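You operate a simulated robot arm through the tools that you are given. There is no shell and no other tool. Be economical: measure what you need, move in short steps, check, and stop when the job is done.

You run a simulated robot arm. Do the job below in one go: nothing can be reset, and whatever is moved stays where it is left.

JOB
Drain the water trap empty, then restart the pump.
Fine: stop the pump first; shut the drain before the restart; leave valves one to four as they are.

Only the result counts: the job must be done as asked and must still hold three seconds after the hand-in. Knocking over, shifting, dropping, spilling or breaking anything else fails it.

ROBOT AND FRAMES
A 7-joint arm with a two-finger parallel gripper, fixed in place. Base frame: the origin is at the foot of the arm, x ahead of it, y to its left, z up; the work surface is at about z = 766. Readings come in mm, degrees, newtons and seconds.
With the tool pointing down near the work surface it reaches from about 300 to 700 mm from the base axis. Its first joint turns from -66.0 to 66.0 degrees. Payload 1.57 kg.
The TCP is the grasp point between the finger pads, 30 mm short of the fingertips. In the tool frame z runs along the fingers and y along their closing line. Largest opening 110 mm; finger width 24, thickness 12; the body of the gripper, 48 by 112 mm, starts 78 mm behind the TCP.
Orientation is that of the tool frame in the base frame, as a unit quaternion [x, y, z, w]. With the fingers straight down and closing along the base's y, the tool's x points along the base's -x, its y along +y and its z along -z.

CONTROLS
- The arm moves only by the tool step_arm. Its argument "increments" is a list of rows, each an object (a shift or turn left out is 0, a gripper value left out holds the last) with "dp": the shift along the tool's x, y, z in m, a list of three; "angular": the turn, a rotation vector about the tool's x, y, z in degrees, a list of three. In form: [{"dp": [x, y, z], "angular": [ax, ay, az]}, ...]. A call has 1 to 12 rows; each row is the pose to reach, as a shift and turn from the pose commanded when the call began, along the tool's axes at that moment. "grip" is the finger opening in m, from 0 to 0.11, set as the call begins (left out, the last holds). Each row takes 0.2 s and may step no farther than 50 mm and 8.6 degrees from the row before; otherwise, or with a gripper value out of range, the whole call is refused. A pose out of reach is approached as far as the arm can. The call stops where the force on the tool passes 90 N (or 10 N more than at its start, if that is more) or the arm is blocked; 0.2 s more then pass. Each finger travels about 108 mm/s and halts on what it meets, pressing with about 20 N; the grip force reading is that of the motor and also rises with nothing between the fingers. The clock runs only during rows and for 0.2 s after the last one: add rows that repeat a pose to give the fingers time. The reply holds the time, the measured pose of the TCP, the force on the tool along the base axes, the opening and the grip force, in the units named above and with some noise, with the torque about the TCP (base axes, N m) and any sound that the robot's microphone picked up.
- Cameras (640 x 400 px; columns grow to the right, rows downward): "scene" is fixed at [153.9, -391.3, 1391.5]; the picture's right is [0.84, -0.54, 0.00], its down [-0.37, -0.58, -0.72] and it looks along [0.39, 0.61, -0.69] (base axes); focal length 310 px, centre (320, 200). "wrist" rides on the gripper at [70, 16, -141] in the tool frame; the picture's right is [-0.23, 0.97, 0.00], its down [-0.86, -0.20, -0.48] and it looks along [-0.47, -0.11, 0.88] (tool axes); focal length 222 px, centre (320, 200). There is no depth. A picture from a camera that has moved, and an enlarged one, comes with that camera's place and axes in the base frame and with its lens.
- snapshot(camera): a new picture of that camera. The clock stands still meanwhile.
- enlarge(camera, box): a new picture of the part [left, top, right, bottom] of that camera's present view, enlarged. The clock stands still meanwhile.
- sign_off(): hands the job in; it is judged then, once.

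Work in short steps. Places have to be worked out from the pictures, the camera data and where the tool is seen: move nearer, look again, correct. Check each grasp and each placing, and mend what went wrong. You have 120 turns and 84 pictures in all, those below and enlarged ones among them. Open the gripper and draw the arm clear of the work before you hand the job in, unless the task says otherwise; then end with one line.

The tools are called after "Emit:" as a command line: name --argument value ..., lists and objects as JSON in quotes. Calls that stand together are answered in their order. step_arm: Moves the arm, as the interface text tells. Its arguments: {"type":"object","properties":{"increments":{"type":"array","items":{"type":"object","properties":{"dp":{"type":"array","items":{"type":"number"}},"angular":{"type":"array","items":{"type":"number"}}}}},"grip":{"type":"number"}},"required":["increments"]} The other tools are called the same way: snapshot (camera) takes a picture; enlarge (camera, box) takes an enlarged picture of a part of a camera's view; sign_off () hands the job in.

At the start:

```text
t: 0.0
position: [424.9, -11.3, 1103.2]
tool_rot: [0.0, 1.0, 0.001, 0.0]
force: [0.0, 0.0, 0.5]
moment: [0.0, -0.01, 0.0]
width: 109.7
finger_force: 0.0
```

scene: 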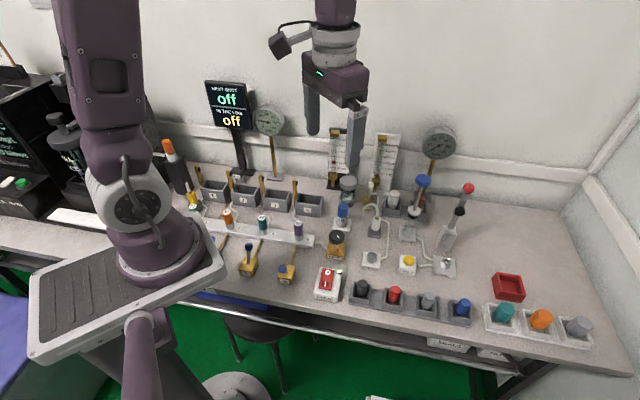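
wrist: 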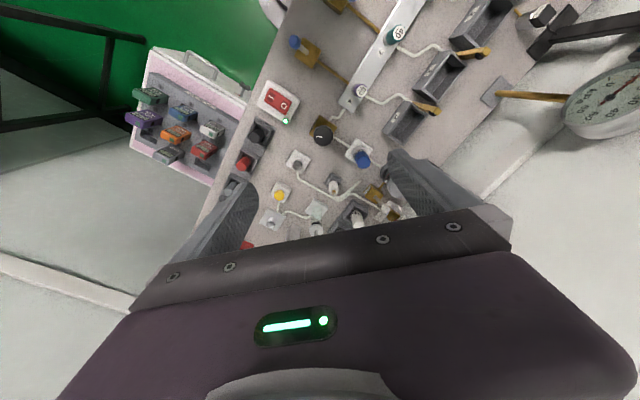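

The scene shows a bench with many devices; I enlarge the key regions to identify pump switch, trap, drain and valves.

Emit:
enlarge --camera "scene" --box '[300, 150, 500, 310]'

Emit:
enlarge --camera "scene" --box '[150, 70, 350, 300]'

Emit:
enlarge --camera "wrist" --box '[230, 60, 430, 250]'

```text
2.50 times, centred on (400, 230) of scene
camera zoom: at [153.9, -391.3, 1391.5], right [0.84, -0.54, 0.0], down [-0.37, -0.58, -0.72], along [0.39, 0.61, -0.69], focal length 775 px, centre (120, 125)
```

zoom: 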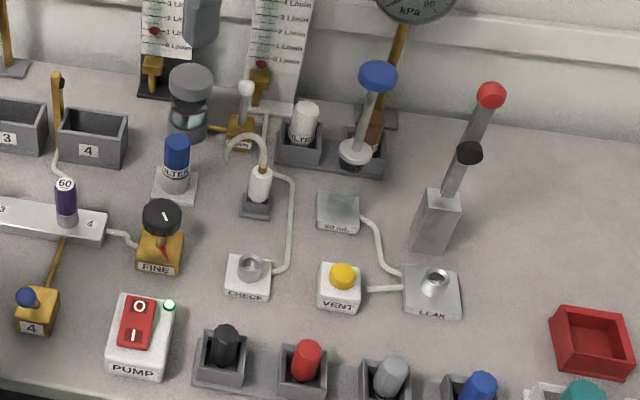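

```text
1.74 times, centred on (250, 185) of scene
camera zoom: at [153.9, -391.3, 1391.5], right [0.84, -0.54, 0.0], down [-0.37, -0.58, -0.72], along [0.39, 0.61, -0.69], focal length 539 px, centre (442, 226)
```

zoom: 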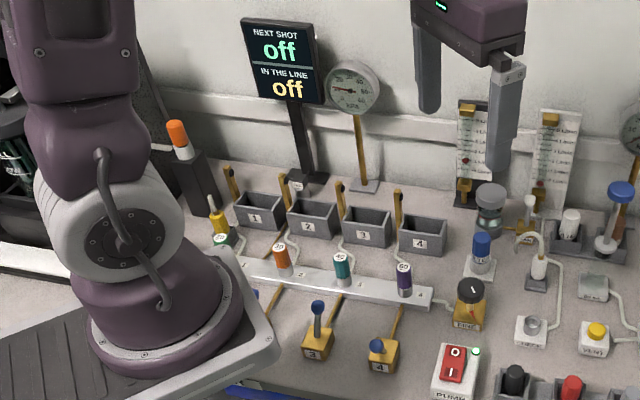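

```text
2.11 times, centred on (330, 155) of wrist
camera zoom: at [355.4, 4.9, 1243.8], right [0.23, 0.97, 0.0], down [0.86, -0.2, 0.48], along [0.47, -0.11, -0.88], focal length 468 px, centre (299, 295)
```

zoom: 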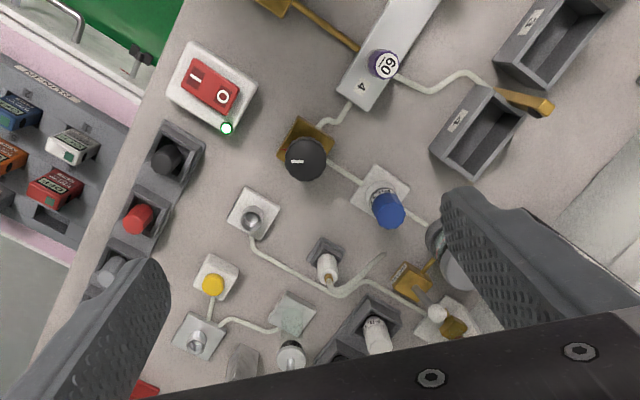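

The trap jar seems to be near (563,105) with a small white-handled brown valve right of it, labelled something. I move the camera left to see it better.

Emit:
step_arm --increments '[{"dp": [0.03, 0.04, 0]}, {"dp": [0.06, 0.08, 0]}, {"dp": [0.09, 0.11, 0.03]}]'

Emit:
snapshot --camera "wrist"

Emit:
enlarge --camera "scene" --box '[320, 160, 400, 220]'

```text
refused: row 3 steps farther than a row can; nothing moved
```

```text
78 pictures are left
camera wrist: at [355.4, 4.9, 1243.8], right [0.23, 0.97, 0.0], down [0.86, -0.2, 0.48], along [0.47, -0.11, -0.88], focal length 222 px, centre (320, 200)
```

wrist: 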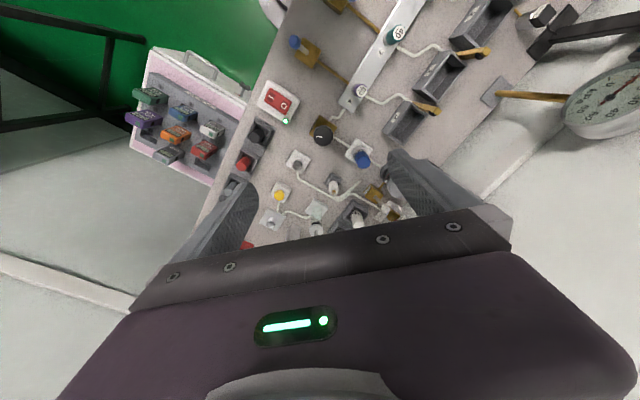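

```text
6.67 times, centred on (360, 190) of scene
camera zoom: at [153.9, -391.3, 1391.5], right [0.84, -0.54, 0.0], down [-0.37, -0.58, -0.72], along [0.39, 0.61, -0.69], focal length 2066 px, centre (53, 267)
```

zoom: 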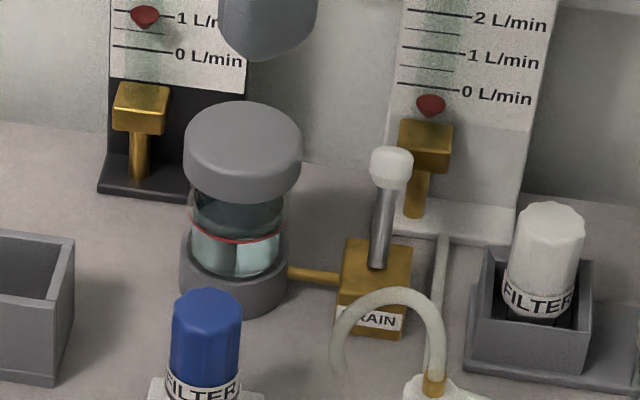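

Trap with DRAIN lever valve found (water below a red line). I move the camera for a closer look.

Emit:
step_arm --increments '[{"dp": [0.03, 0.035, 0]}, {"dp": [0.06, 0.07, 0]}, {"dp": [0.09, 0.1, 0.02]}, {"dp": [0.09, 0.1, 0.02]}]'

Emit:
snapshot --camera "wrist"

Emit:
enlarge --camera "scene" --box '[220, 230, 400, 310]'

```text
t: 1.0
position: [334.4, 87.4, 1082.8]
tool_rot: [0.0, 1.0, 0.0, 0.0]
force: [-0.6, -1.0, -0.3]
moment: [0.01, 0.02, 0.01]
width: 110.2
finger_force: 0.0
```

```text
76 pictures are left
camera wrist: at [265.9, 103.9, 1223.0], right [0.23, 0.97, 0.0], down [0.86, -0.2, 0.48], along [0.47, -0.11, -0.88], focal length 222 px, centre (320, 200)
```

wrist: 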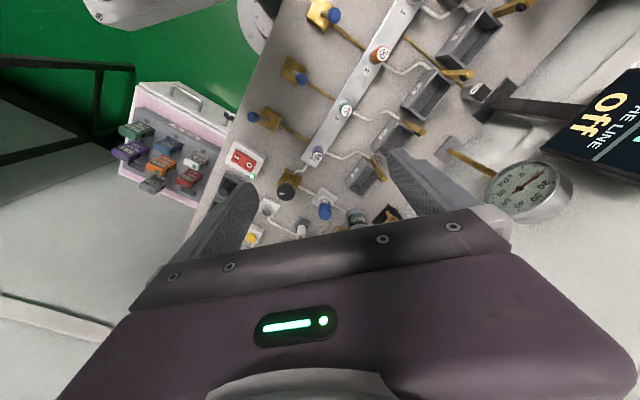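

```text
3.56 times, centred on (310, 270) of scene
camera zoom: at [153.8, -391.3, 1391.5], right [0.84, -0.54, 0.0], down [-0.37, -0.58, -0.72], along [0.39, 0.61, -0.69], focal length 1102 px, centre (356, -49)
```

zoom: 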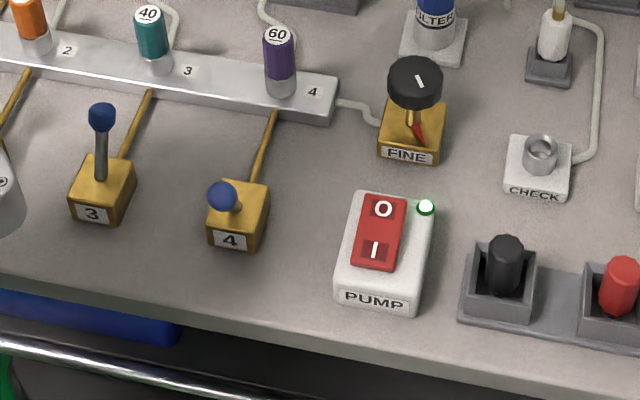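

Valves 1–3 upright, 4 tipped; pump rocker has LED on. I now move out above the drain (tops around z≈1000 stay below fingers at 1050) for a downward look.

Emit:
step_arm --increments '[{"dp": [-0.045, 0, -0.01]}, {"dp": [-0.09, 0, -0.02]}, {"dp": [-0.135, 0, -0.02]}, {"dp": [-0.18, 0, -0.02]}, {"dp": [-0.225, -0.01, -0.02]}, {"dp": [-0.265, -0.02, -0.02]}, {"dp": [-0.265, -0.02, -0.02]}]'

Emit:
snapshot --camera "wrist"

```text
t: 2.6
position: [599.1, 69.6, 1103.8]
tool_rot: [-0.001, 1.0, 0.0, 0.0]
force: [0.1, -0.8, -0.1]
moment: [0.03, -0.01, -0.02]
width: 110.0
finger_force: 0.1
```

```text
74 pictures are left
camera wrist: at [529.3, 85.8, 1244.9], right [0.23, 0.97, 0.0], down [0.86, -0.2, 0.48], along [0.47, -0.11, -0.88], focal length 222 px, centre (320, 200)
```

wrist: 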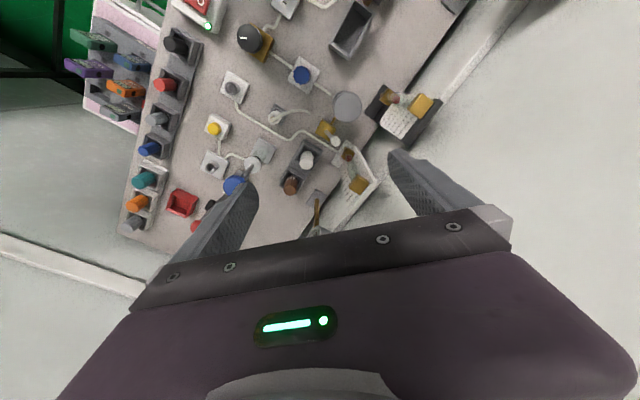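

Emit:
enlarge --camera "wrist" --box '[260, 70, 400, 200]'

Emit:
enlarge --camera "scene" --box '[190, 70, 310, 270]'

```text
3.08 times, centred on (330, 135) of wrist
camera zoom: at [529.3, 85.8, 1244.9], right [0.23, 0.97, 0.0], down [0.86, -0.2, 0.48], along [0.47, -0.11, -0.88], focal length 684 px, centre (289, 400)
```

zoom: 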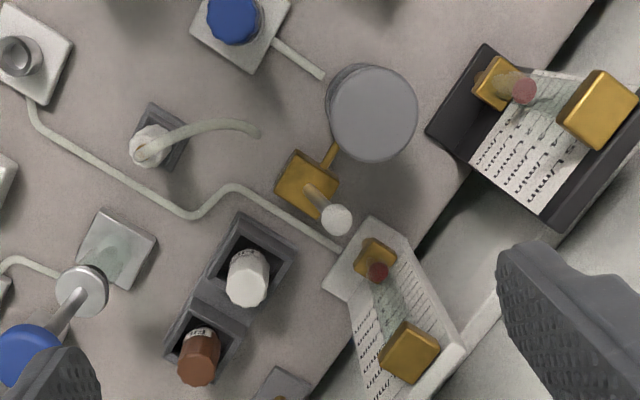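

```text
2.00 times, centred on (250, 170) of scene
camera zoom: at [153.9, -391.4, 1391.5], right [0.84, -0.54, 0.0], down [-0.37, -0.58, -0.72], along [0.39, 0.61, -0.69], focal length 620 px, centre (460, 260)
```

zoom: 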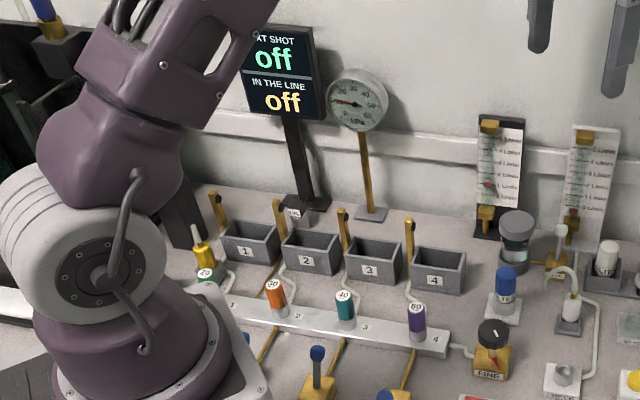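

The drain lever's white knob is near (633,90,820), leaning back; bench runs at 45° to the base. First the pump: I travel toward it and yaw the tool by −45° to match the bench.

Emit:
step_arm --increments '[{"dp": [0.035, -0.025, 0], "angular": [0, 0, -7.5]}, {"dp": [0.07, -0.05, 0], "angular": [0, 0, -15]}, {"dp": [0.105, -0.08, 0], "angular": [0, 0, -22.5]}, {"dp": [0.14, -0.11, 0.03], "angular": [0, 0, -30]}, {"dp": [0.175, -0.135, 0.06], "angular": [0, 0, -37.5]}, {"dp": [0.21, -0.16, 0.08], "angular": [0, 0, -45]}, {"dp": [0.23, -0.175, 0.11], "angular": [0, 0, -45]}, {"dp": [0.23, -0.175, 0.15], "angular": [0, 0, -45]}, {"dp": [0.23, -0.175, 0.15], "angular": [0, 0, -45]}]' --grip 0.0

Emit:
snapshot --camera "wrist"

```text
refused: row 4 steps farther than a row can; nothing moved
```

```text
71 pictures are left
camera wrist: at [529.3, 85.8, 1244.9], right [0.23, 0.97, 0.0], down [0.86, -0.2, 0.48], along [0.47, -0.11, -0.88], focal length 222 px, centre (320, 200)
```

wrist: 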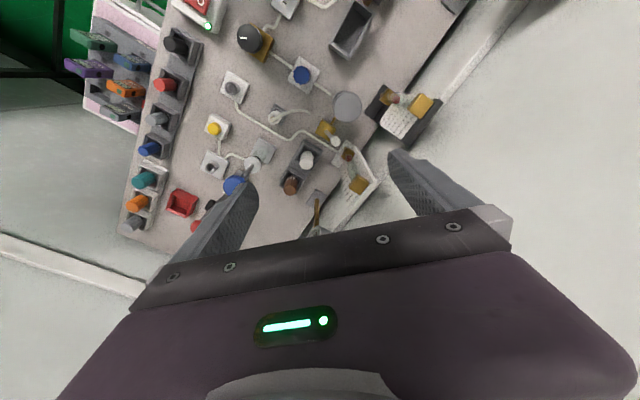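

Row spacing was over the limit; same route with smaller steps.

Emit:
step_arm --increments '[{"dp": [0.03, -0.022, 0], "angular": [0, 0, -7.5]}, {"dp": [0.06, -0.045, 0], "angular": [0, 0, -15]}, {"dp": [0.09, -0.07, 0], "angular": [0, 0, -22.5]}, {"dp": [0.12, -0.095, 0.01], "angular": [0, 0, -30]}, {"dp": [0.15, -0.12, 0.03], "angular": [0, 0, -37.5]}, {"dp": [0.18, -0.145, 0.05], "angular": [0, 0, -45]}, {"dp": [0.21, -0.165, 0.08], "angular": [0, 0, -45]}, {"dp": [0.23, -0.175, 0.11], "angular": [0, 0, -45]}, {"dp": [0.23, -0.175, 0.15], "angular": [0, 0, -45]}, {"dp": [0.23, -0.175, 0.15], "angular": [0, 0, -45]}]' --grip 0.0

Emit:
snapshot --camera "wrist"

```text
t: 4.8
position: [369.9, -107.5, 954.1]
tool_rot: [-0.383, 0.924, -0.001, 0.0]
force: [-0.1, -0.5, -0.6]
moment: [-0.02, 0.0, -0.01]
width: 0.1
finger_force: 19.6
```

```text
70 pictures are left
camera wrist: at [310.0, -145.6, 1095.0], right [-0.53, 0.85, 0.0], down [0.75, 0.46, 0.48], along [0.41, 0.25, -0.88], focal length 222 px, centre (320, 200)
```

wrist: 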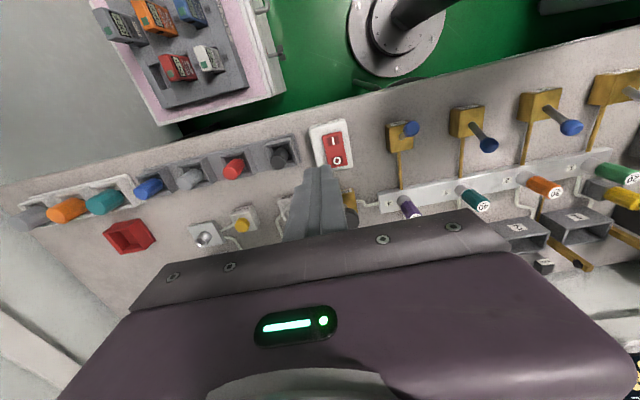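

Looking at the pump switch close up for its position.

Emit:
enlarge --camera "wrist" --box '[280, 100, 400, 180]'

Emit:
enlarge --camera "scene" --box '[290, 240, 370, 310]'

```text
5.00 times, centred on (340, 140) of wrist
camera zoom: at [310.0, -145.6, 1095.0], right [-0.53, 0.85, 0.0], down [0.75, 0.46, 0.48], along [0.41, 0.25, -0.88], focal length 1111 px, centre (220, 500)
```

zoom: 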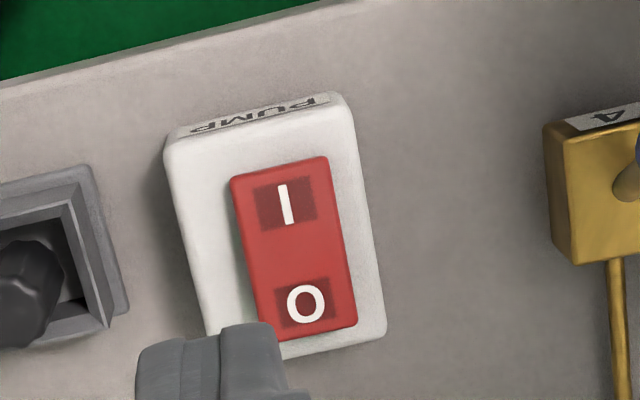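

```text
5.71 times, centred on (330, 275) of scene
camera zoom: at [153.9, -391.3, 1391.5], right [0.84, -0.54, 0.0], down [-0.37, -0.58, -0.72], along [0.39, 0.61, -0.69], focal length 1771 px, centre (263, -229)
```

zoom: 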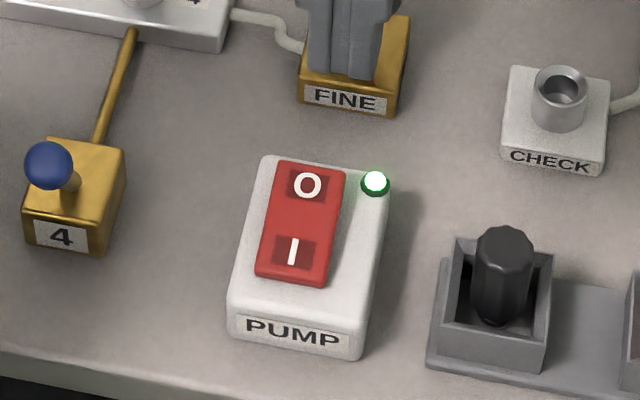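

O is at about (379,−74,798). I move over it and descend to fingertips ~20 mm above.

Emit:
step_arm --increments '[{"dp": [-0.032, 0.017, 0.02]}, {"dp": [-0.032, 0.017, 0.06]}, {"dp": [-0.032, 0.017, 0.1]}, {"dp": [-0.032, 0.017, 0.1]}]'

Emit:
enlarge --camera "scene" --box '[290, 240, 370, 310]'

Emit:
snapshot --camera "wrist"

```text
t: 5.8
position: [380.1, -72.6, 855.4]
tool_rot: [-0.384, 0.923, 0.0, 0.0]
force: [0.5, 0.0, -0.2]
moment: [-0.01, -0.04, 0.03]
width: 0.0
finger_force: 20.1
```

```text
5.71 times, centred on (330, 275) of scene
camera zoom: at [153.9, -391.3, 1391.5], right [0.84, -0.54, 0.0], down [-0.37, -0.58, -0.72], along [0.39, 0.61, -0.69], focal length 1771 px, centre (263, -229)
```

zoom: 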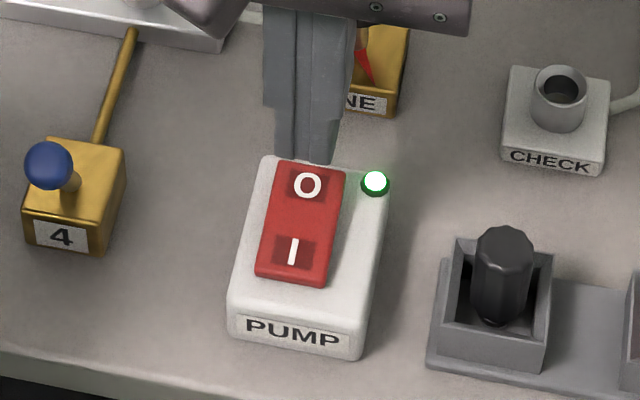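

```text
66 pictures are left
camera wrist: at [320.3, -111.3, 995.9], right [-0.53, 0.85, 0.0], down [0.74, 0.46, 0.48], along [0.41, 0.25, -0.88], focal length 222 px, centre (320, 200)
```

wrist: 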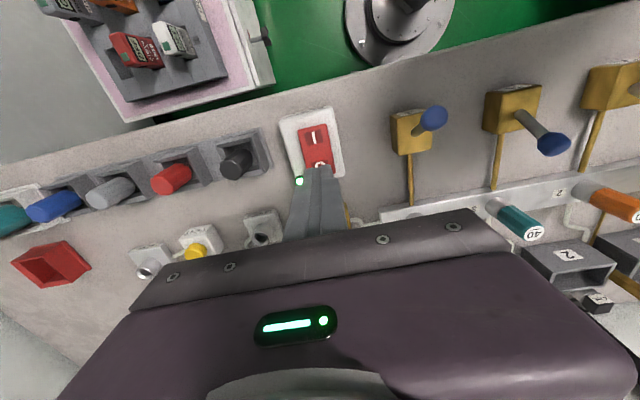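

Tip is above O. I go 4 mm further back and press down in small increments.

Emit:
step_arm --increments '[{"dp": [-0.004, 0, 0.01]}, {"dp": [-0.004, 0, 0.02]}, {"dp": [-0.004, 0, 0.024]}, {"dp": [-0.004, 0, 0.027]}, {"dp": [-0.004, 0, 0.027]}]'

Emit:
enlarge --camera "scene" --box '[290, 240, 370, 310]'

```text
t: 7.0
position: [383.0, -68.6, 826.8]
tool_rot: [-0.384, 0.923, -0.001, 0.0]
force: [0.2, -1.4, 0.4]
moment: [0.03, 0.01, 0.01]
width: 0.1
finger_force: 19.9
```

```text
5.71 times, centred on (330, 275) of scene
camera zoom: at [153.9, -391.3, 1391.5], right [0.84, -0.54, 0.0], down [-0.37, -0.58, -0.72], along [0.39, 0.61, -0.69], focal length 1771 px, centre (263, -229)
```

zoom: 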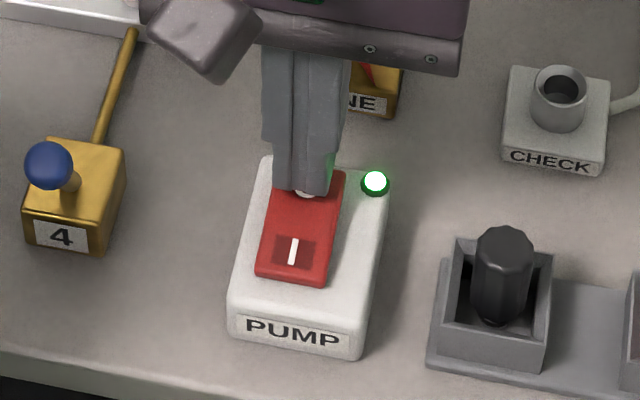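

Still no contact, alignment good; continue down.

Emit:
step_arm --increments '[{"dp": [0, 0, 0.003]}, {"dp": [0, 0, 0.006]}, {"dp": [0, 0, 0.009]}]'

Emit:
enlarge --camera "scene" --box '[290, 240, 370, 310]'

```text
t: 7.8
position: [382.6, -70.4, 820.6]
tool_rot: [-0.384, 0.923, 0.0, 0.0]
force: [-5.8, 4.4, 25.2]
moment: [-0.09, 0.36, -0.25]
width: 0.0
finger_force: 19.8
stopped in row 3: the force on the tool passed its limit (the readings are from after the stop); the commanded pose is now the measured one
```

```text
5.71 times, centred on (330, 275) of scene
camera zoom: at [153.4, -391.2, 1391.6], right [0.84, -0.54, 0.0], down [-0.37, -0.58, -0.72], along [0.39, 0.61, -0.69], focal length 1771 px, centre (263, -229)
```

zoom: 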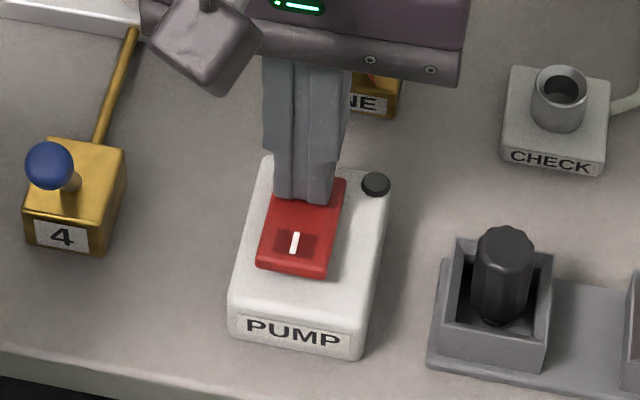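

LED is off: pump stopped. I lift and travel toward the drain for a closer look.

Emit:
step_arm --increments '[{"dp": [0, 0, -0.045]}, {"dp": [0, 0, -0.09]}, {"dp": [0, 0, -0.135]}, {"dp": [0, 0, -0.18]}, {"dp": [0, 0, -0.22]}, {"dp": [-0.045, -0.01, -0.22]}, {"dp": [-0.09, -0.02, -0.22]}, {"dp": [-0.135, -0.03, -0.22]}, {"dp": [-0.18, -0.04, -0.22]}, {"dp": [-0.22, -0.05, -0.22]}, {"dp": [-0.238, -0.054, -0.22]}, {"dp": [-0.238, -0.054, -0.22]}]'

Emit:
snapshot --camera "wrist"

Emit:
snapshot --camera "scene"

```text
t: 10.4
position: [589.6, 61.4, 1038.9]
tool_rot: [-0.384, 0.923, -0.001, 0.002]
force: [-0.4, 0.1, 0.7]
moment: [0.0, -0.02, -0.03]
width: 0.0
finger_force: 20.0
```

```text
63 pictures are left
camera wrist: at [528.6, 23.4, 1179.0], right [-0.53, 0.85, 0.0], down [0.74, 0.47, 0.48], along [0.41, 0.25, -0.88], focal length 222 px, centre (320, 200)
```

wrist: 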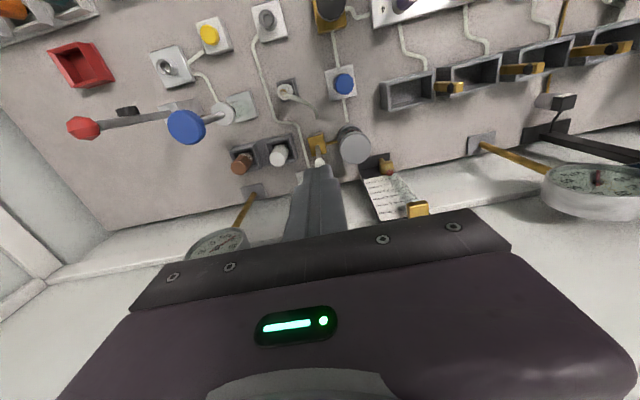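

```text
62 pictures are left
```

scene: 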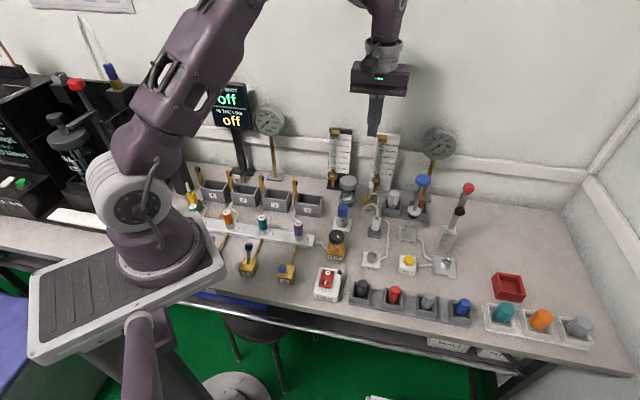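

Opening fingers partly so the camera sees between them.

Emit:
step_arm --increments '[{"dp": [0, 0, 0.0]}, {"dp": [0, 0, 0.0]}, {"dp": [0, 0, 0]}, {"dp": [0, 0, 0]}, {"dp": [0, 0, 0]}]' --grip 0.11

Emit:
enlarge --camera "wrist" --box '[250, 100, 410, 210]'

Emit:
enlarge --camera "scene" --box '[320, 160, 400, 220]'

```text
t: 11.6
position: [587.8, 61.9, 1038.0]
tool_rot: [-0.384, 0.923, -0.001, 0.001]
force: [-0.1, -1.1, -0.3]
moment: [0.03, 0.01, 0.01]
width: 110.0
finger_force: 0.0
```

```text
3.64 times, centred on (330, 155) of wrist
camera zoom: at [528.4, 23.2, 1179.0], right [-0.53, 0.85, 0.0], down [0.74, 0.47, 0.48], along [0.41, 0.25, -0.88], focal length 808 px, centre (284, 364)
```

zoom: 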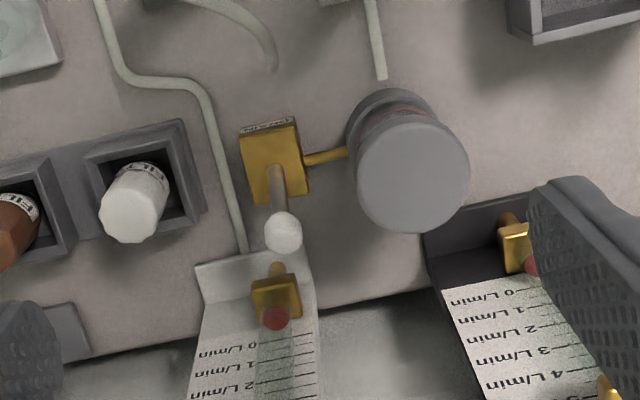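

```text
6.67 times, centred on (360, 190) of scene
camera zoom: at [153.9, -391.3, 1391.5], right [0.84, -0.54, 0.0], down [-0.37, -0.58, -0.72], along [0.39, 0.61, -0.69], focal length 2066 px, centre (53, 267)
```

zoom: 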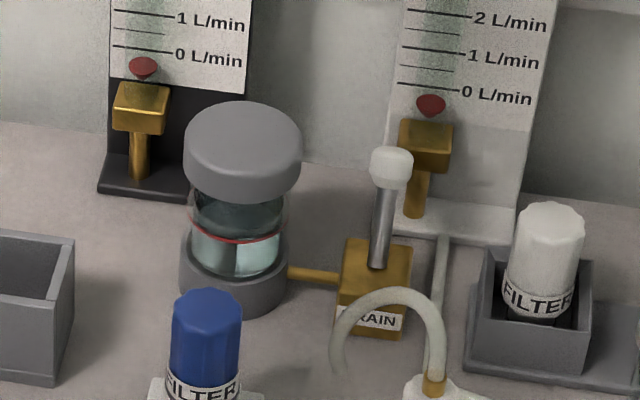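

Knob estimated at (635,89,817) with pivot near (620,75,782), leaning ~30° back; valve 4 shows the other throw, forward. Because of the flowmeter panel behind, I tilt the tool 30° (fingers pointing down-and-back) and go to a pre-grasp pose with 34 mm opening.

Emit:
step_arm --increments '[{"dp": [0.0, -0.004, 0.02], "angular": [0, -7.5, 0]}, {"dp": [0.0, -0.008, 0.05], "angular": [0, -15, 0]}, {"dp": [0.0, -0.012, 0.08], "angular": [0, -22.5, 0]}, {"dp": [-0.003, -0.014, 0.105], "angular": [0, -30, 0]}, {"dp": [-0.003, -0.014, 0.115], "angular": [0, -30, 0]}, {"dp": [-0.003, -0.014, 0.115], "angular": [0, -30, 0]}]' --grip 0.034

Emit:
snapshot --camera "wrist"

Emit:
enlarge --camera "scene" --box '[320, 120, 440, 220]'

```text
t: 13.0
position: [601.4, 54.8, 924.2]
tool_rot: [-0.371, 0.892, 0.099, 0.241]
force: [0.2, -0.2, 0.6]
moment: [-0.01, -0.01, 0.0]
width: 33.9
finger_force: 0.0
```

```text
59 pictures are left
camera wrist: at [497.4, -27.6, 1011.6], right [-0.55, 0.83, 0.11], down [0.49, 0.21, 0.84], along [0.67, 0.52, -0.53], focal length 222 px, centre (320, 200)
```

wrist: 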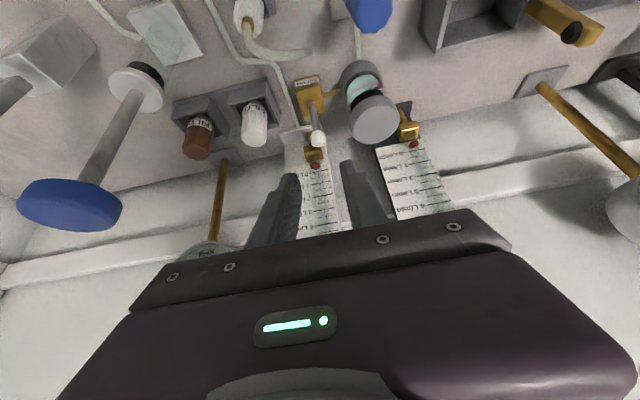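

```text
4.00 times, centred on (380, 170) of scene
camera zoom: at [153.9, -391.4, 1391.5], right [0.84, -0.54, 0.0], down [-0.37, -0.58, -0.72], along [0.39, 0.61, -0.69], focal length 1240 px, centre (80, 320)
```

zoom: 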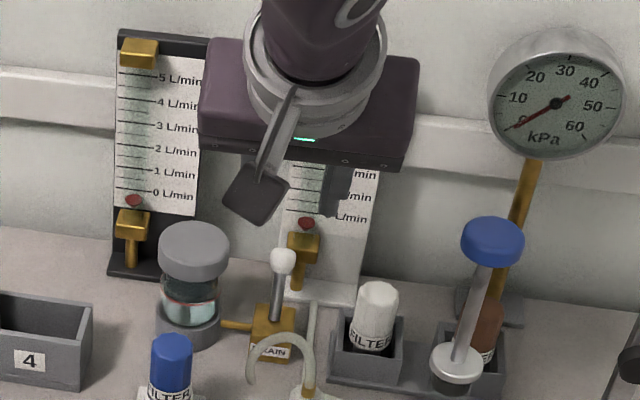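

Knob projection matches (320,138 expected vs 317,138 seen). I advance along the tool axis most of the way, then check.

Emit:
step_arm --increments '[{"dp": [0.013, 0, 0.03]}, {"dp": [0.013, 0, 0.06]}, {"dp": [0.013, 0, 0.07]}, {"dp": [0.013, 0, 0.07]}]'

Emit:
snapshot --camera "wrist"

Emit:
enlarge --camera "scene" --box '[320, 140, 420, 220]'

```text
t: 14.0
position: [619.7, 71.8, 858.5]
tool_rot: [-0.37, 0.892, 0.098, 0.24]
force: [1.5, -0.9, -0.3]
moment: [-0.01, 0.01, 0.0]
width: 34.2
finger_force: 0.0
```

```text
57 pictures are left
camera wrist: at [516.0, -10.2, 944.8], right [-0.55, 0.83, 0.11], down [0.49, 0.22, 0.84], along [0.67, 0.52, -0.53], focal length 222 px, centre (320, 200)
```

wrist: 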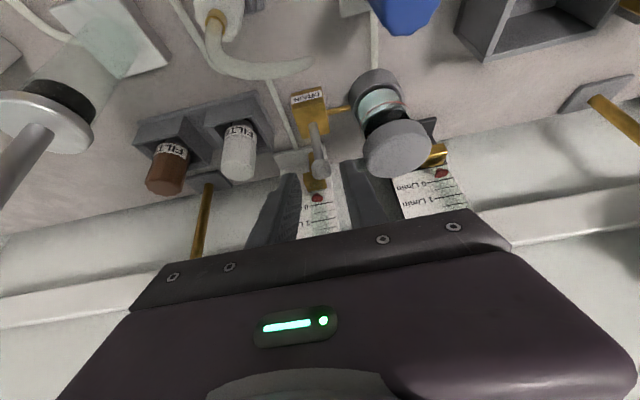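

```text
5.00 times, centred on (370, 180) of scene
camera zoom: at [153.9, -391.3, 1391.5], right [0.84, -0.54, 0.0], down [-0.37, -0.58, -0.72], along [0.39, 0.61, -0.69], focal length 1549 px, centre (70, 300)
```

zoom: 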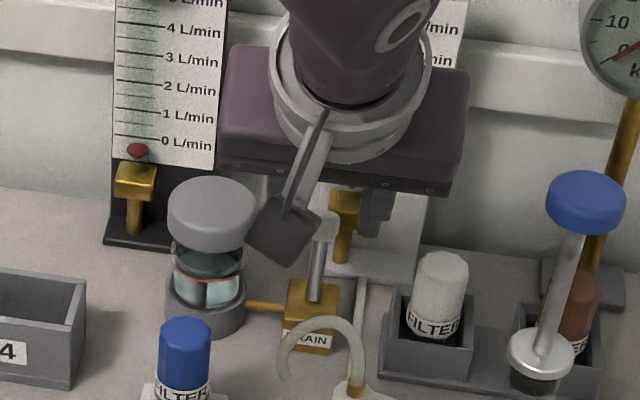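

Check clearance between right finger and jar cap.

Emit:
enlarge --camera "wrist" --box '[260, 80, 440, 210]'

```text
3.08 times, centred on (350, 145) of wrist
camera zoom: at [516.0, -10.2, 944.8], right [-0.55, 0.83, 0.11], down [0.49, 0.22, 0.84], along [0.67, 0.52, -0.53], focal length 684 px, centre (228, 369)
```

zoom: 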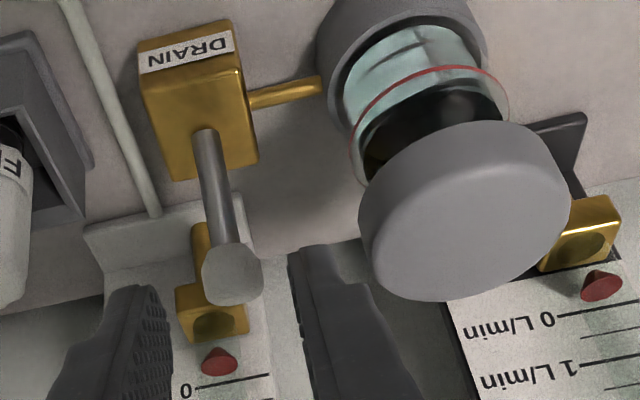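

Gap is okay; I narrow the opening to 28 mm and advance 27 mm so the pads straddle the knob.

Emit:
step_arm --increments '[{"dp": [0.001, 0.001, 0.0]}, {"dp": [0.001, 0.001, 0.009]}, {"dp": [0.001, 0.001, 0.018]}, {"dp": [0.001, 0.001, 0.027]}, {"dp": [0.001, 0.001, 0.027]}]' --grip 0.028

Emit:
enlarge --camera "wrist" --box '[260, 80, 440, 210]'

```text
t: 15.2
position: [628.5, 80.8, 835.8]
tool_rot: [-0.371, 0.892, 0.098, 0.24]
force: [0.6, -1.0, 0.6]
moment: [0.0, 0.02, -0.01]
width: 28.0
finger_force: 0.0
```

```text
3.08 times, centred on (350, 145) of wrist
camera zoom: at [524.2, -1.3, 921.5], right [-0.55, 0.83, 0.11], down [0.49, 0.22, 0.84], along [0.67, 0.52, -0.53], focal length 684 px, centre (228, 369)
```

zoom: 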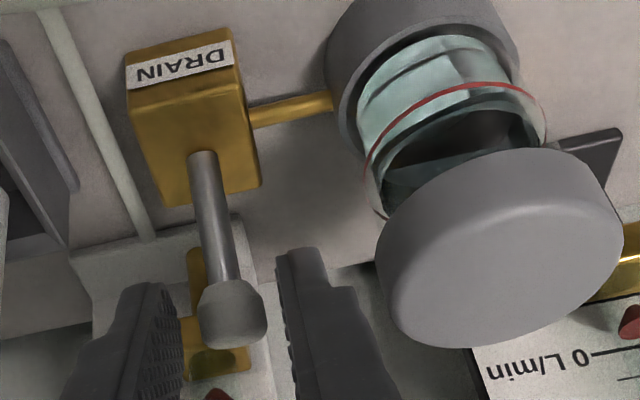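

Knob sits between the pads. Close the grip.

Emit:
step_arm --increments '[{"dp": [0, 0, 0]}, {"dp": [0, 0, 0]}]' --grip 0.012

```text
t: 15.8
position: [626.1, 80.8, 834.9]
tool_rot: [-0.37, 0.892, 0.098, 0.24]
force: [-2.1, 2.1, -1.1]
moment: [0.11, -0.04, 0.09]
width: 16.8
finger_force: 32.0
```

Gripped at 16.8 mm. Now swing the knob forward along its arc, half way first.

Emit:
step_arm --increments '[{"dp": [0.0035, 0, -0.0042]}, {"dp": [0.0067, 0, -0.0085]}, {"dp": [0.0105, 0, -0.012]}, {"dp": [0.0146, 0, -0.0148]}, {"dp": [0.0146, 0, -0.0148]}]'

Emit:
enlarge --camera "wrist" --box '[260, 80, 440, 210]'

```text
t: 17.0
position: [613.2, 67.6, 840.9]
tool_rot: [-0.372, 0.891, 0.099, 0.242]
force: [2.4, 14.5, 17.7]
moment: [0.88, -0.58, 0.18]
width: 16.5
finger_force: 32.0
```

```text
3.08 times, centred on (350, 145) of wrist
camera zoom: at [509.8, -14.9, 927.4], right [-0.55, 0.83, 0.11], down [0.49, 0.21, 0.85], along [0.68, 0.52, -0.52], focal length 684 px, centre (228, 369)
```

zoom: 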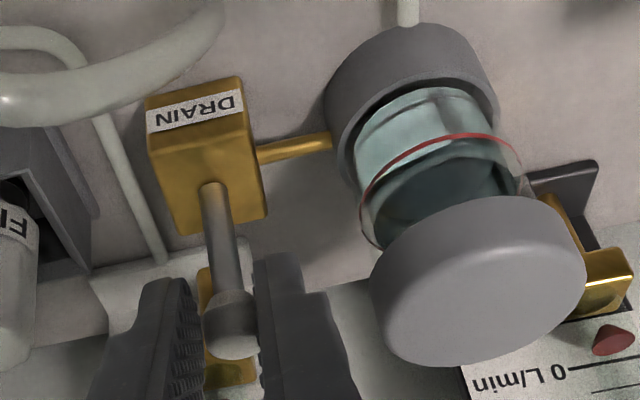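

Lever follows; continue the second half.

Emit:
step_arm --increments '[{"dp": [0.0045, 0, -0.0023]}, {"dp": [0.009, 0, -0.0041]}, {"dp": [0.015, 0, -0.005]}, {"dp": [0.021, 0, -0.0057]}, {"dp": [0.021, 0, -0.0057]}]'

Emit:
enlarge --camera "wrist" --box '[260, 80, 440, 210]'

Emit:
enlarge --camera "scene" --box '[320, 140, 420, 220]'

```text
t: 18.2
position: [597.3, 51.2, 832.7]
tool_rot: [-0.371, 0.892, 0.098, 0.239]
force: [0.6, 0.5, -0.1]
moment: [0.0, 0.0, -0.01]
width: 11.7
finger_force: 0.0
```

```text
3.08 times, centred on (350, 145) of wrist
camera zoom: at [494.2, -30.2, 919.8], right [-0.55, 0.83, 0.11], down [0.49, 0.22, 0.84], along [0.67, 0.52, -0.53], focal length 684 px, centre (228, 369)
```

zoom: 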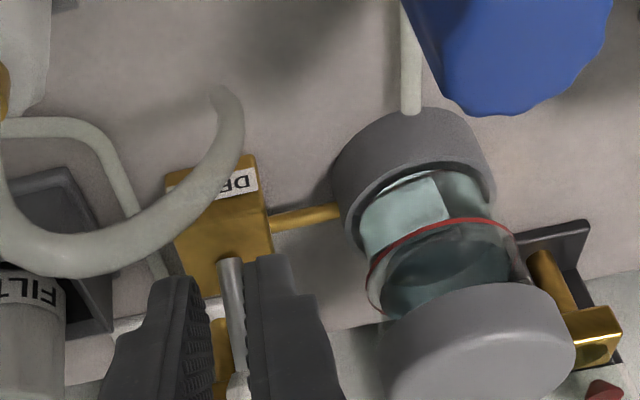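

```text
5.00 times, centred on (370, 180) of scene
camera zoom: at [153.9, -391.3, 1391.5], right [0.84, -0.54, 0.0], down [-0.37, -0.58, -0.72], along [0.39, 0.61, -0.69], focal length 1549 px, centre (70, 300)
```

zoom: 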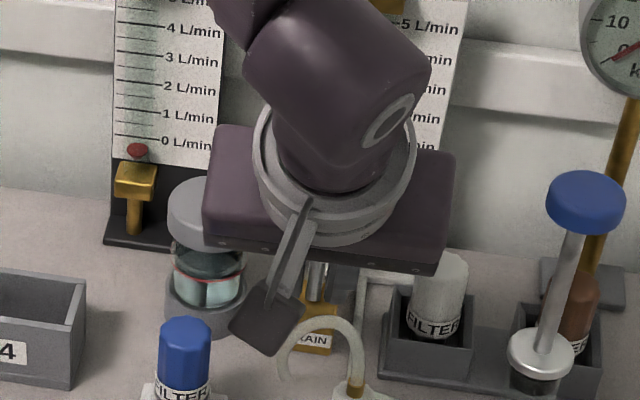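

The pads only slid along the knob — the lever is too stiff for friction. I'll back straight up, close the fingers, and then go behind the knob to push it forward; there is ~35 mm of room behind it above the brass fitting.

Emit:
step_arm --increments '[{"dp": [-0.0175, 0, -0.03]}, {"dp": [-0.035, 0, -0.061]}, {"dp": [-0.035, 0, -0.061], "angular": [0, 5, 0]}, {"dp": [-0.035, 0, -0.061], "angular": [0, 10, 0]}, {"dp": [-0.035, 0, -0.061], "angular": [0, 10, 0]}]' --grip 0.0

Emit:
snapshot --camera "wrist"

Emit:
enlarge --camera "scene" --box '[320, 140, 420, 220]'

```text
t: 19.4
position: [597.0, 52.0, 905.9]
tool_rot: [-0.378, 0.909, 0.065, 0.161]
force: [0.6, -0.1, 0.2]
moment: [-0.01, -0.02, 0.04]
width: 0.1
finger_force: 19.7
```

```text
50 pictures are left
camera wrist: at [505.2, -18.1, 1013.4], right [-0.54, 0.84, 0.07], down [0.59, 0.31, 0.74], along [0.6, 0.44, -0.67], focal length 222 px, centre (320, 200)
```

wrist: 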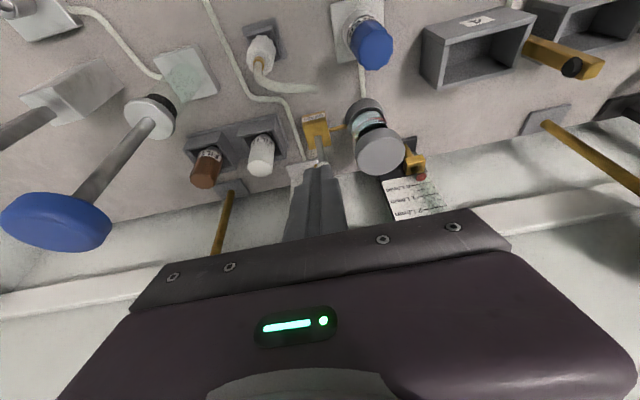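

```text
5.00 times, centred on (370, 180) of scene
camera zoom: at [153.9, -391.3, 1391.5], right [0.84, -0.54, 0.0], down [-0.37, -0.58, -0.72], along [0.39, 0.61, -0.69], focal length 1549 px, centre (70, 300)
```

zoom: 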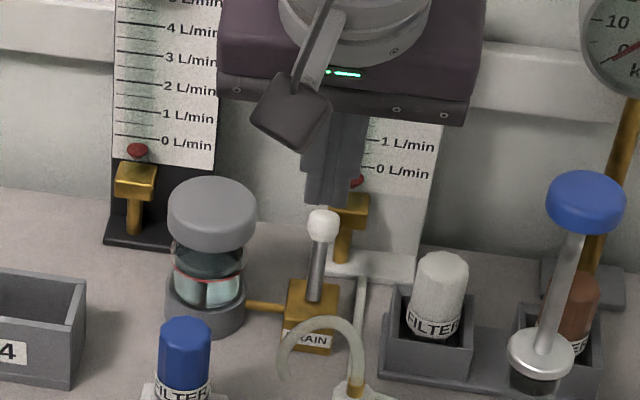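

Lever is unchanged (leaning back). Move over and behind the knob at safe height, then look.

Emit:
step_arm --increments '[{"dp": [-0.0376, 0, 0.0137]}, {"dp": [-0.066, 0, 0.024]}, {"dp": [-0.066, 0, 0.024]}, {"dp": [-0.0575, 0, 0.0475]}, {"dp": [-0.0575, 0, 0.0475]}]'

Emit:
enlarge --camera "wrist" --box '[240, 80, 420, 210]'

Emit:
enlarge --camera "scene" --box '[320, 110, 440, 220]'

```text
t: 20.6
position: [645.7, 98.7, 882.3]
tool_rot: [-0.378, 0.909, 0.065, 0.162]
force: [-18.7, -23.2, 28.7]
moment: [-0.24, -0.12, -0.28]
width: 0.0
finger_force: 19.8
```

```text
3.08 times, centred on (330, 145) of wrist
camera zoom: at [553.8, 29.6, 990.0], right [-0.54, 0.84, 0.07], down [0.59, 0.31, 0.74], along [0.6, 0.44, -0.66], focal length 684 px, centre (289, 369)
```

zoom: 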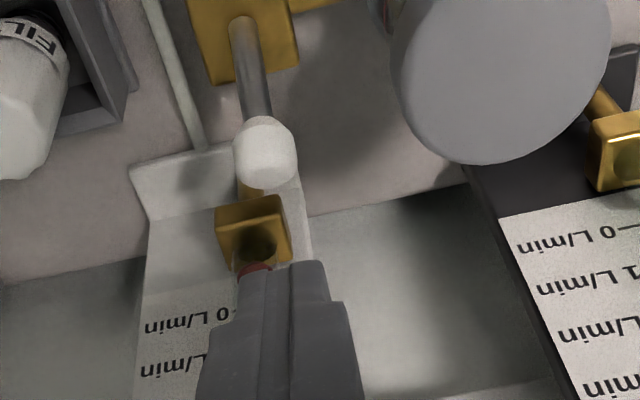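

```text
3.64 times, centred on (380, 165) of scene
camera zoom: at [152.8, -392.0, 1391.4], right [0.84, -0.54, 0.0], down [-0.37, -0.58, -0.73], along [0.39, 0.61, -0.69], focal length 1127 px, centre (102, 327)
```

zoom: 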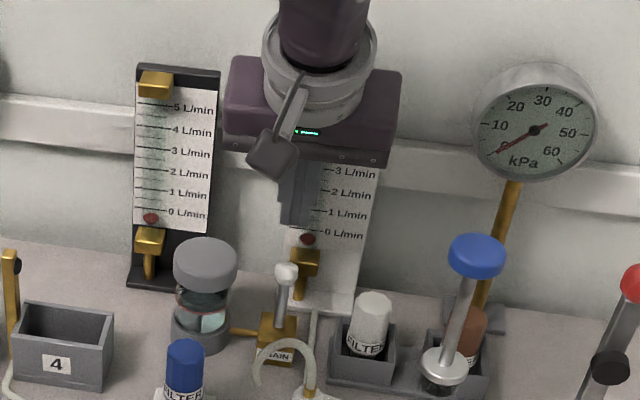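

Contact force detected — fingers are touching the flowmeter tube or fitting behind. Retreat toward the front and up at once.

Emit:
step_arm --increments '[{"dp": [0.004, 0, -0.006]}, {"dp": [0.008, 0, -0.012]}, {"dp": [0.008, 0, -0.02]}]'

Emit:
enlarge --camera "scene" --box '[340, 120, 420, 210]'

Emit:
snapshot --camera "wrist"

```text
t: 21.4
position: [637.3, 91.7, 896.7]
tool_rot: [-0.379, 0.909, 0.065, 0.162]
force: [0.5, -0.4, -0.6]
moment: [0.02, -0.04, -0.02]
width: 0.0
finger_force: 20.4
```

```text
4.44 times, centred on (380, 165) of scene
camera zoom: at [153.9, -391.3, 1391.5], right [0.84, -0.54, 0.0], down [-0.37, -0.58, -0.72], along [0.39, 0.61, -0.69], focal length 1377 px, centre (53, 356)
```

zoom: 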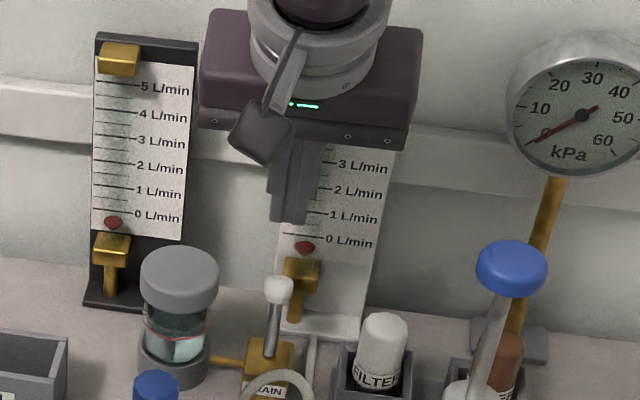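

```text
45 pictures are left
camera wrist: at [545.7, 22.1, 1004.6], right [-0.54, 0.84, 0.08], down [0.59, 0.31, 0.74], along [0.6, 0.45, -0.66], focal length 222 px, centre (320, 200)
```

wrist: 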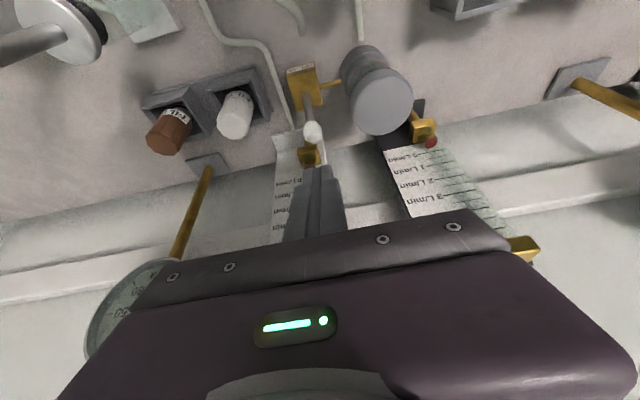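

No harm visible. The room behind is too tight for 24 mm closed fingers, so I'll rotate the tool by 90° so that one 12 mm finger goes behind the knob (positive push). First lift, move forward and bring the tool vertical.

Emit:
step_arm --increments '[{"dp": [0.004, 0, -0.03]}, {"dp": [0.006, 0, -0.06], "angular": [0, 7, 0]}, {"dp": [0.0102, 0, -0.089], "angular": [0, 14, 0]}, {"dp": [0.0102, 0, -0.089], "angular": [0, 20, 0]}, {"dp": [0.0102, 0, -0.089], "angular": [0, 20, 0]}]'

Emit:
step_arm --increments '[{"angular": [0, 0, 7.5]}, {"angular": [0, 0, 15]}, {"angular": [0, 0, 22.5]}, {"angular": [0, 0, 30]}, {"angular": [0, 0, 37.5]}, {"angular": [0, 0, 45]}, {"angular": [0, 0, 52.5]}, {"angular": [0, 0, 60]}, {"angular": [0, 0, 67.5]}, {"angular": [0, 0, 75]}, {"angular": [0, 0, 82.5]}, {"angular": [0, 0, 90]}]' --grip 0.027

Emit:
snapshot --camera "wrist"

```text
t: 22.6
position: [607.7, 62.1, 977.4]
tool_rot: [-0.384, 0.923, -0.002, 0.001]
force: [0.6, -0.8, 0.0]
moment: [0.01, -0.01, -0.02]
width: 0.0
finger_force: 19.5
```

```text
t: 25.2
position: [608.0, 62.3, 976.2]
tool_rot: [0.382, 0.924, 0.0, 0.002]
force: [0.9, -0.7, -0.5]
moment: [0.0, 0.0, -0.02]
width: 27.1
finger_force: 0.2
```

```text
44 pictures are left
camera wrist: at [571.6, 123.1, 1116.6], right [0.85, 0.53, 0.0], down [0.46, -0.75, 0.48], along [0.26, -0.41, -0.88], focal length 222 px, centre (320, 200)
```

wrist: 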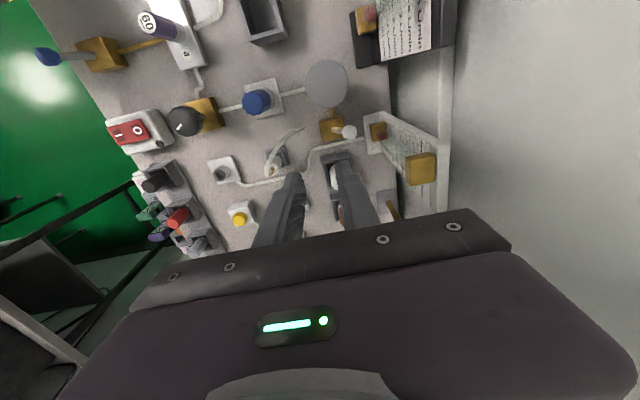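

Good side view now. Tilt 20° and descend to the pre-grasp pose.

Emit:
step_arm --increments '[{"dp": [0, 0.0, 0.02], "angular": [-7, 0, 0]}, {"dp": [0, 0.004, 0.04], "angular": [-14, 0, 0]}, {"dp": [0, 0.009, 0.06], "angular": [-20, 0, 0]}, {"dp": [0, 0.009, 0.074], "angular": [-20, 0, 0]}, {"dp": [0, 0.009, 0.074], "angular": [-20, 0, 0]}]'

Emit:
snapshot --camera "wrist"

Emit:
enlarge --camera "scene" --box '[320, 120, 420, 220]'

```text
t: 26.4
position: [615.3, 69.3, 902.1]
tool_rot: [0.376, 0.91, 0.16, 0.069]
force: [0.4, 0.5, -0.5]
moment: [0.02, -0.01, -0.01]
width: 27.0
finger_force: 0.0
```

```text
43 pictures are left
camera wrist: at [542.9, 94.7, 1039.5], right [0.81, 0.49, 0.34], down [0.36, -0.85, 0.38], along [0.47, -0.19, -0.86], focal length 222 px, centre (320, 200)
```

wrist: 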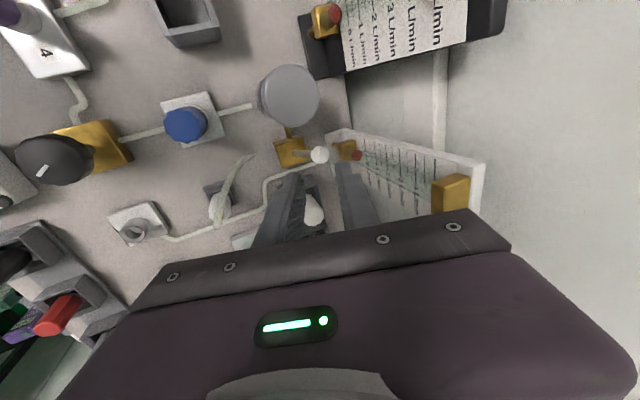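

```text
4.00 times, centred on (370, 170) of scene
camera zoom: at [153.9, -391.3, 1391.5], right [0.84, -0.54, 0.0], down [-0.37, -0.58, -0.72], along [0.39, 0.61, -0.69], focal length 1240 px, centre (120, 320)
```

zoom: 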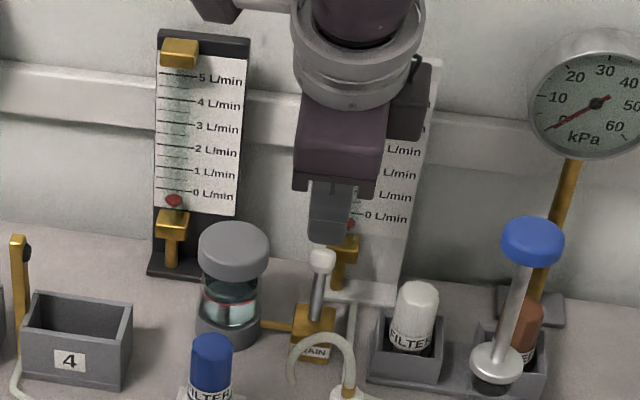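

Knob projects exactly on the tool axis. Advance 45 mm then check.

Emit:
step_arm --increments '[{"dp": [0, 0.001, 0.02]}, {"dp": [0, 0.001, 0.04]}, {"dp": [0, 0.001, 0.047]}, {"dp": [0, 0.001, 0.047]}]'

Emit:
enlarge --camera "wrist" --box '[240, 90, 420, 220]'

```text
t: 27.4
position: [628.8, 80.2, 856.5]
tool_rot: [0.376, 0.91, 0.16, 0.068]
force: [0.4, -0.2, -0.2]
moment: [0.0, 0.0, 0.01]
width: 27.0
finger_force: 0.0
```

```text
3.08 times, centred on (330, 155) of wrist
camera zoom: at [555.8, 105.4, 994.2], right [0.81, 0.49, 0.34], down [0.36, -0.85, 0.38], along [0.47, -0.19, -0.86], focal length 684 px, centre (289, 338)
```

zoom: 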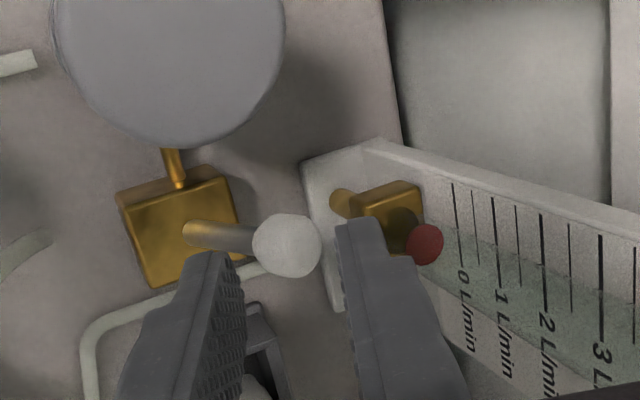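

Centered. Advance 21 mm in small steps.

Emit:
step_arm --increments '[{"dp": [0, 0, 0.007]}, {"dp": [0, 0, 0.014]}, {"dp": [0, 0, 0.021]}, {"dp": [0, 0, 0.021]}]'

Emit:
enlarge --camera "wrist" --box '[240, 90, 420, 220]'

```text
t: 28.4
position: [631.3, 86.3, 838.1]
tool_rot: [0.375, 0.91, 0.161, 0.069]
force: [0.2, -0.2, 0.1]
moment: [-0.02, 0.0, 0.0]
width: 27.4
finger_force: 0.1
```

```text
3.08 times, centred on (330, 155) of wrist
camera zoom: at [560.1, 111.3, 975.5], right [0.81, 0.49, 0.34], down [0.36, -0.85, 0.38], along [0.47, -0.19, -0.86], focal length 684 px, centre (289, 338)
```

zoom: 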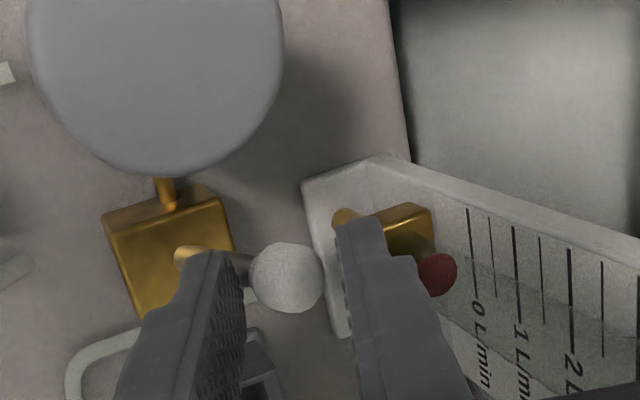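

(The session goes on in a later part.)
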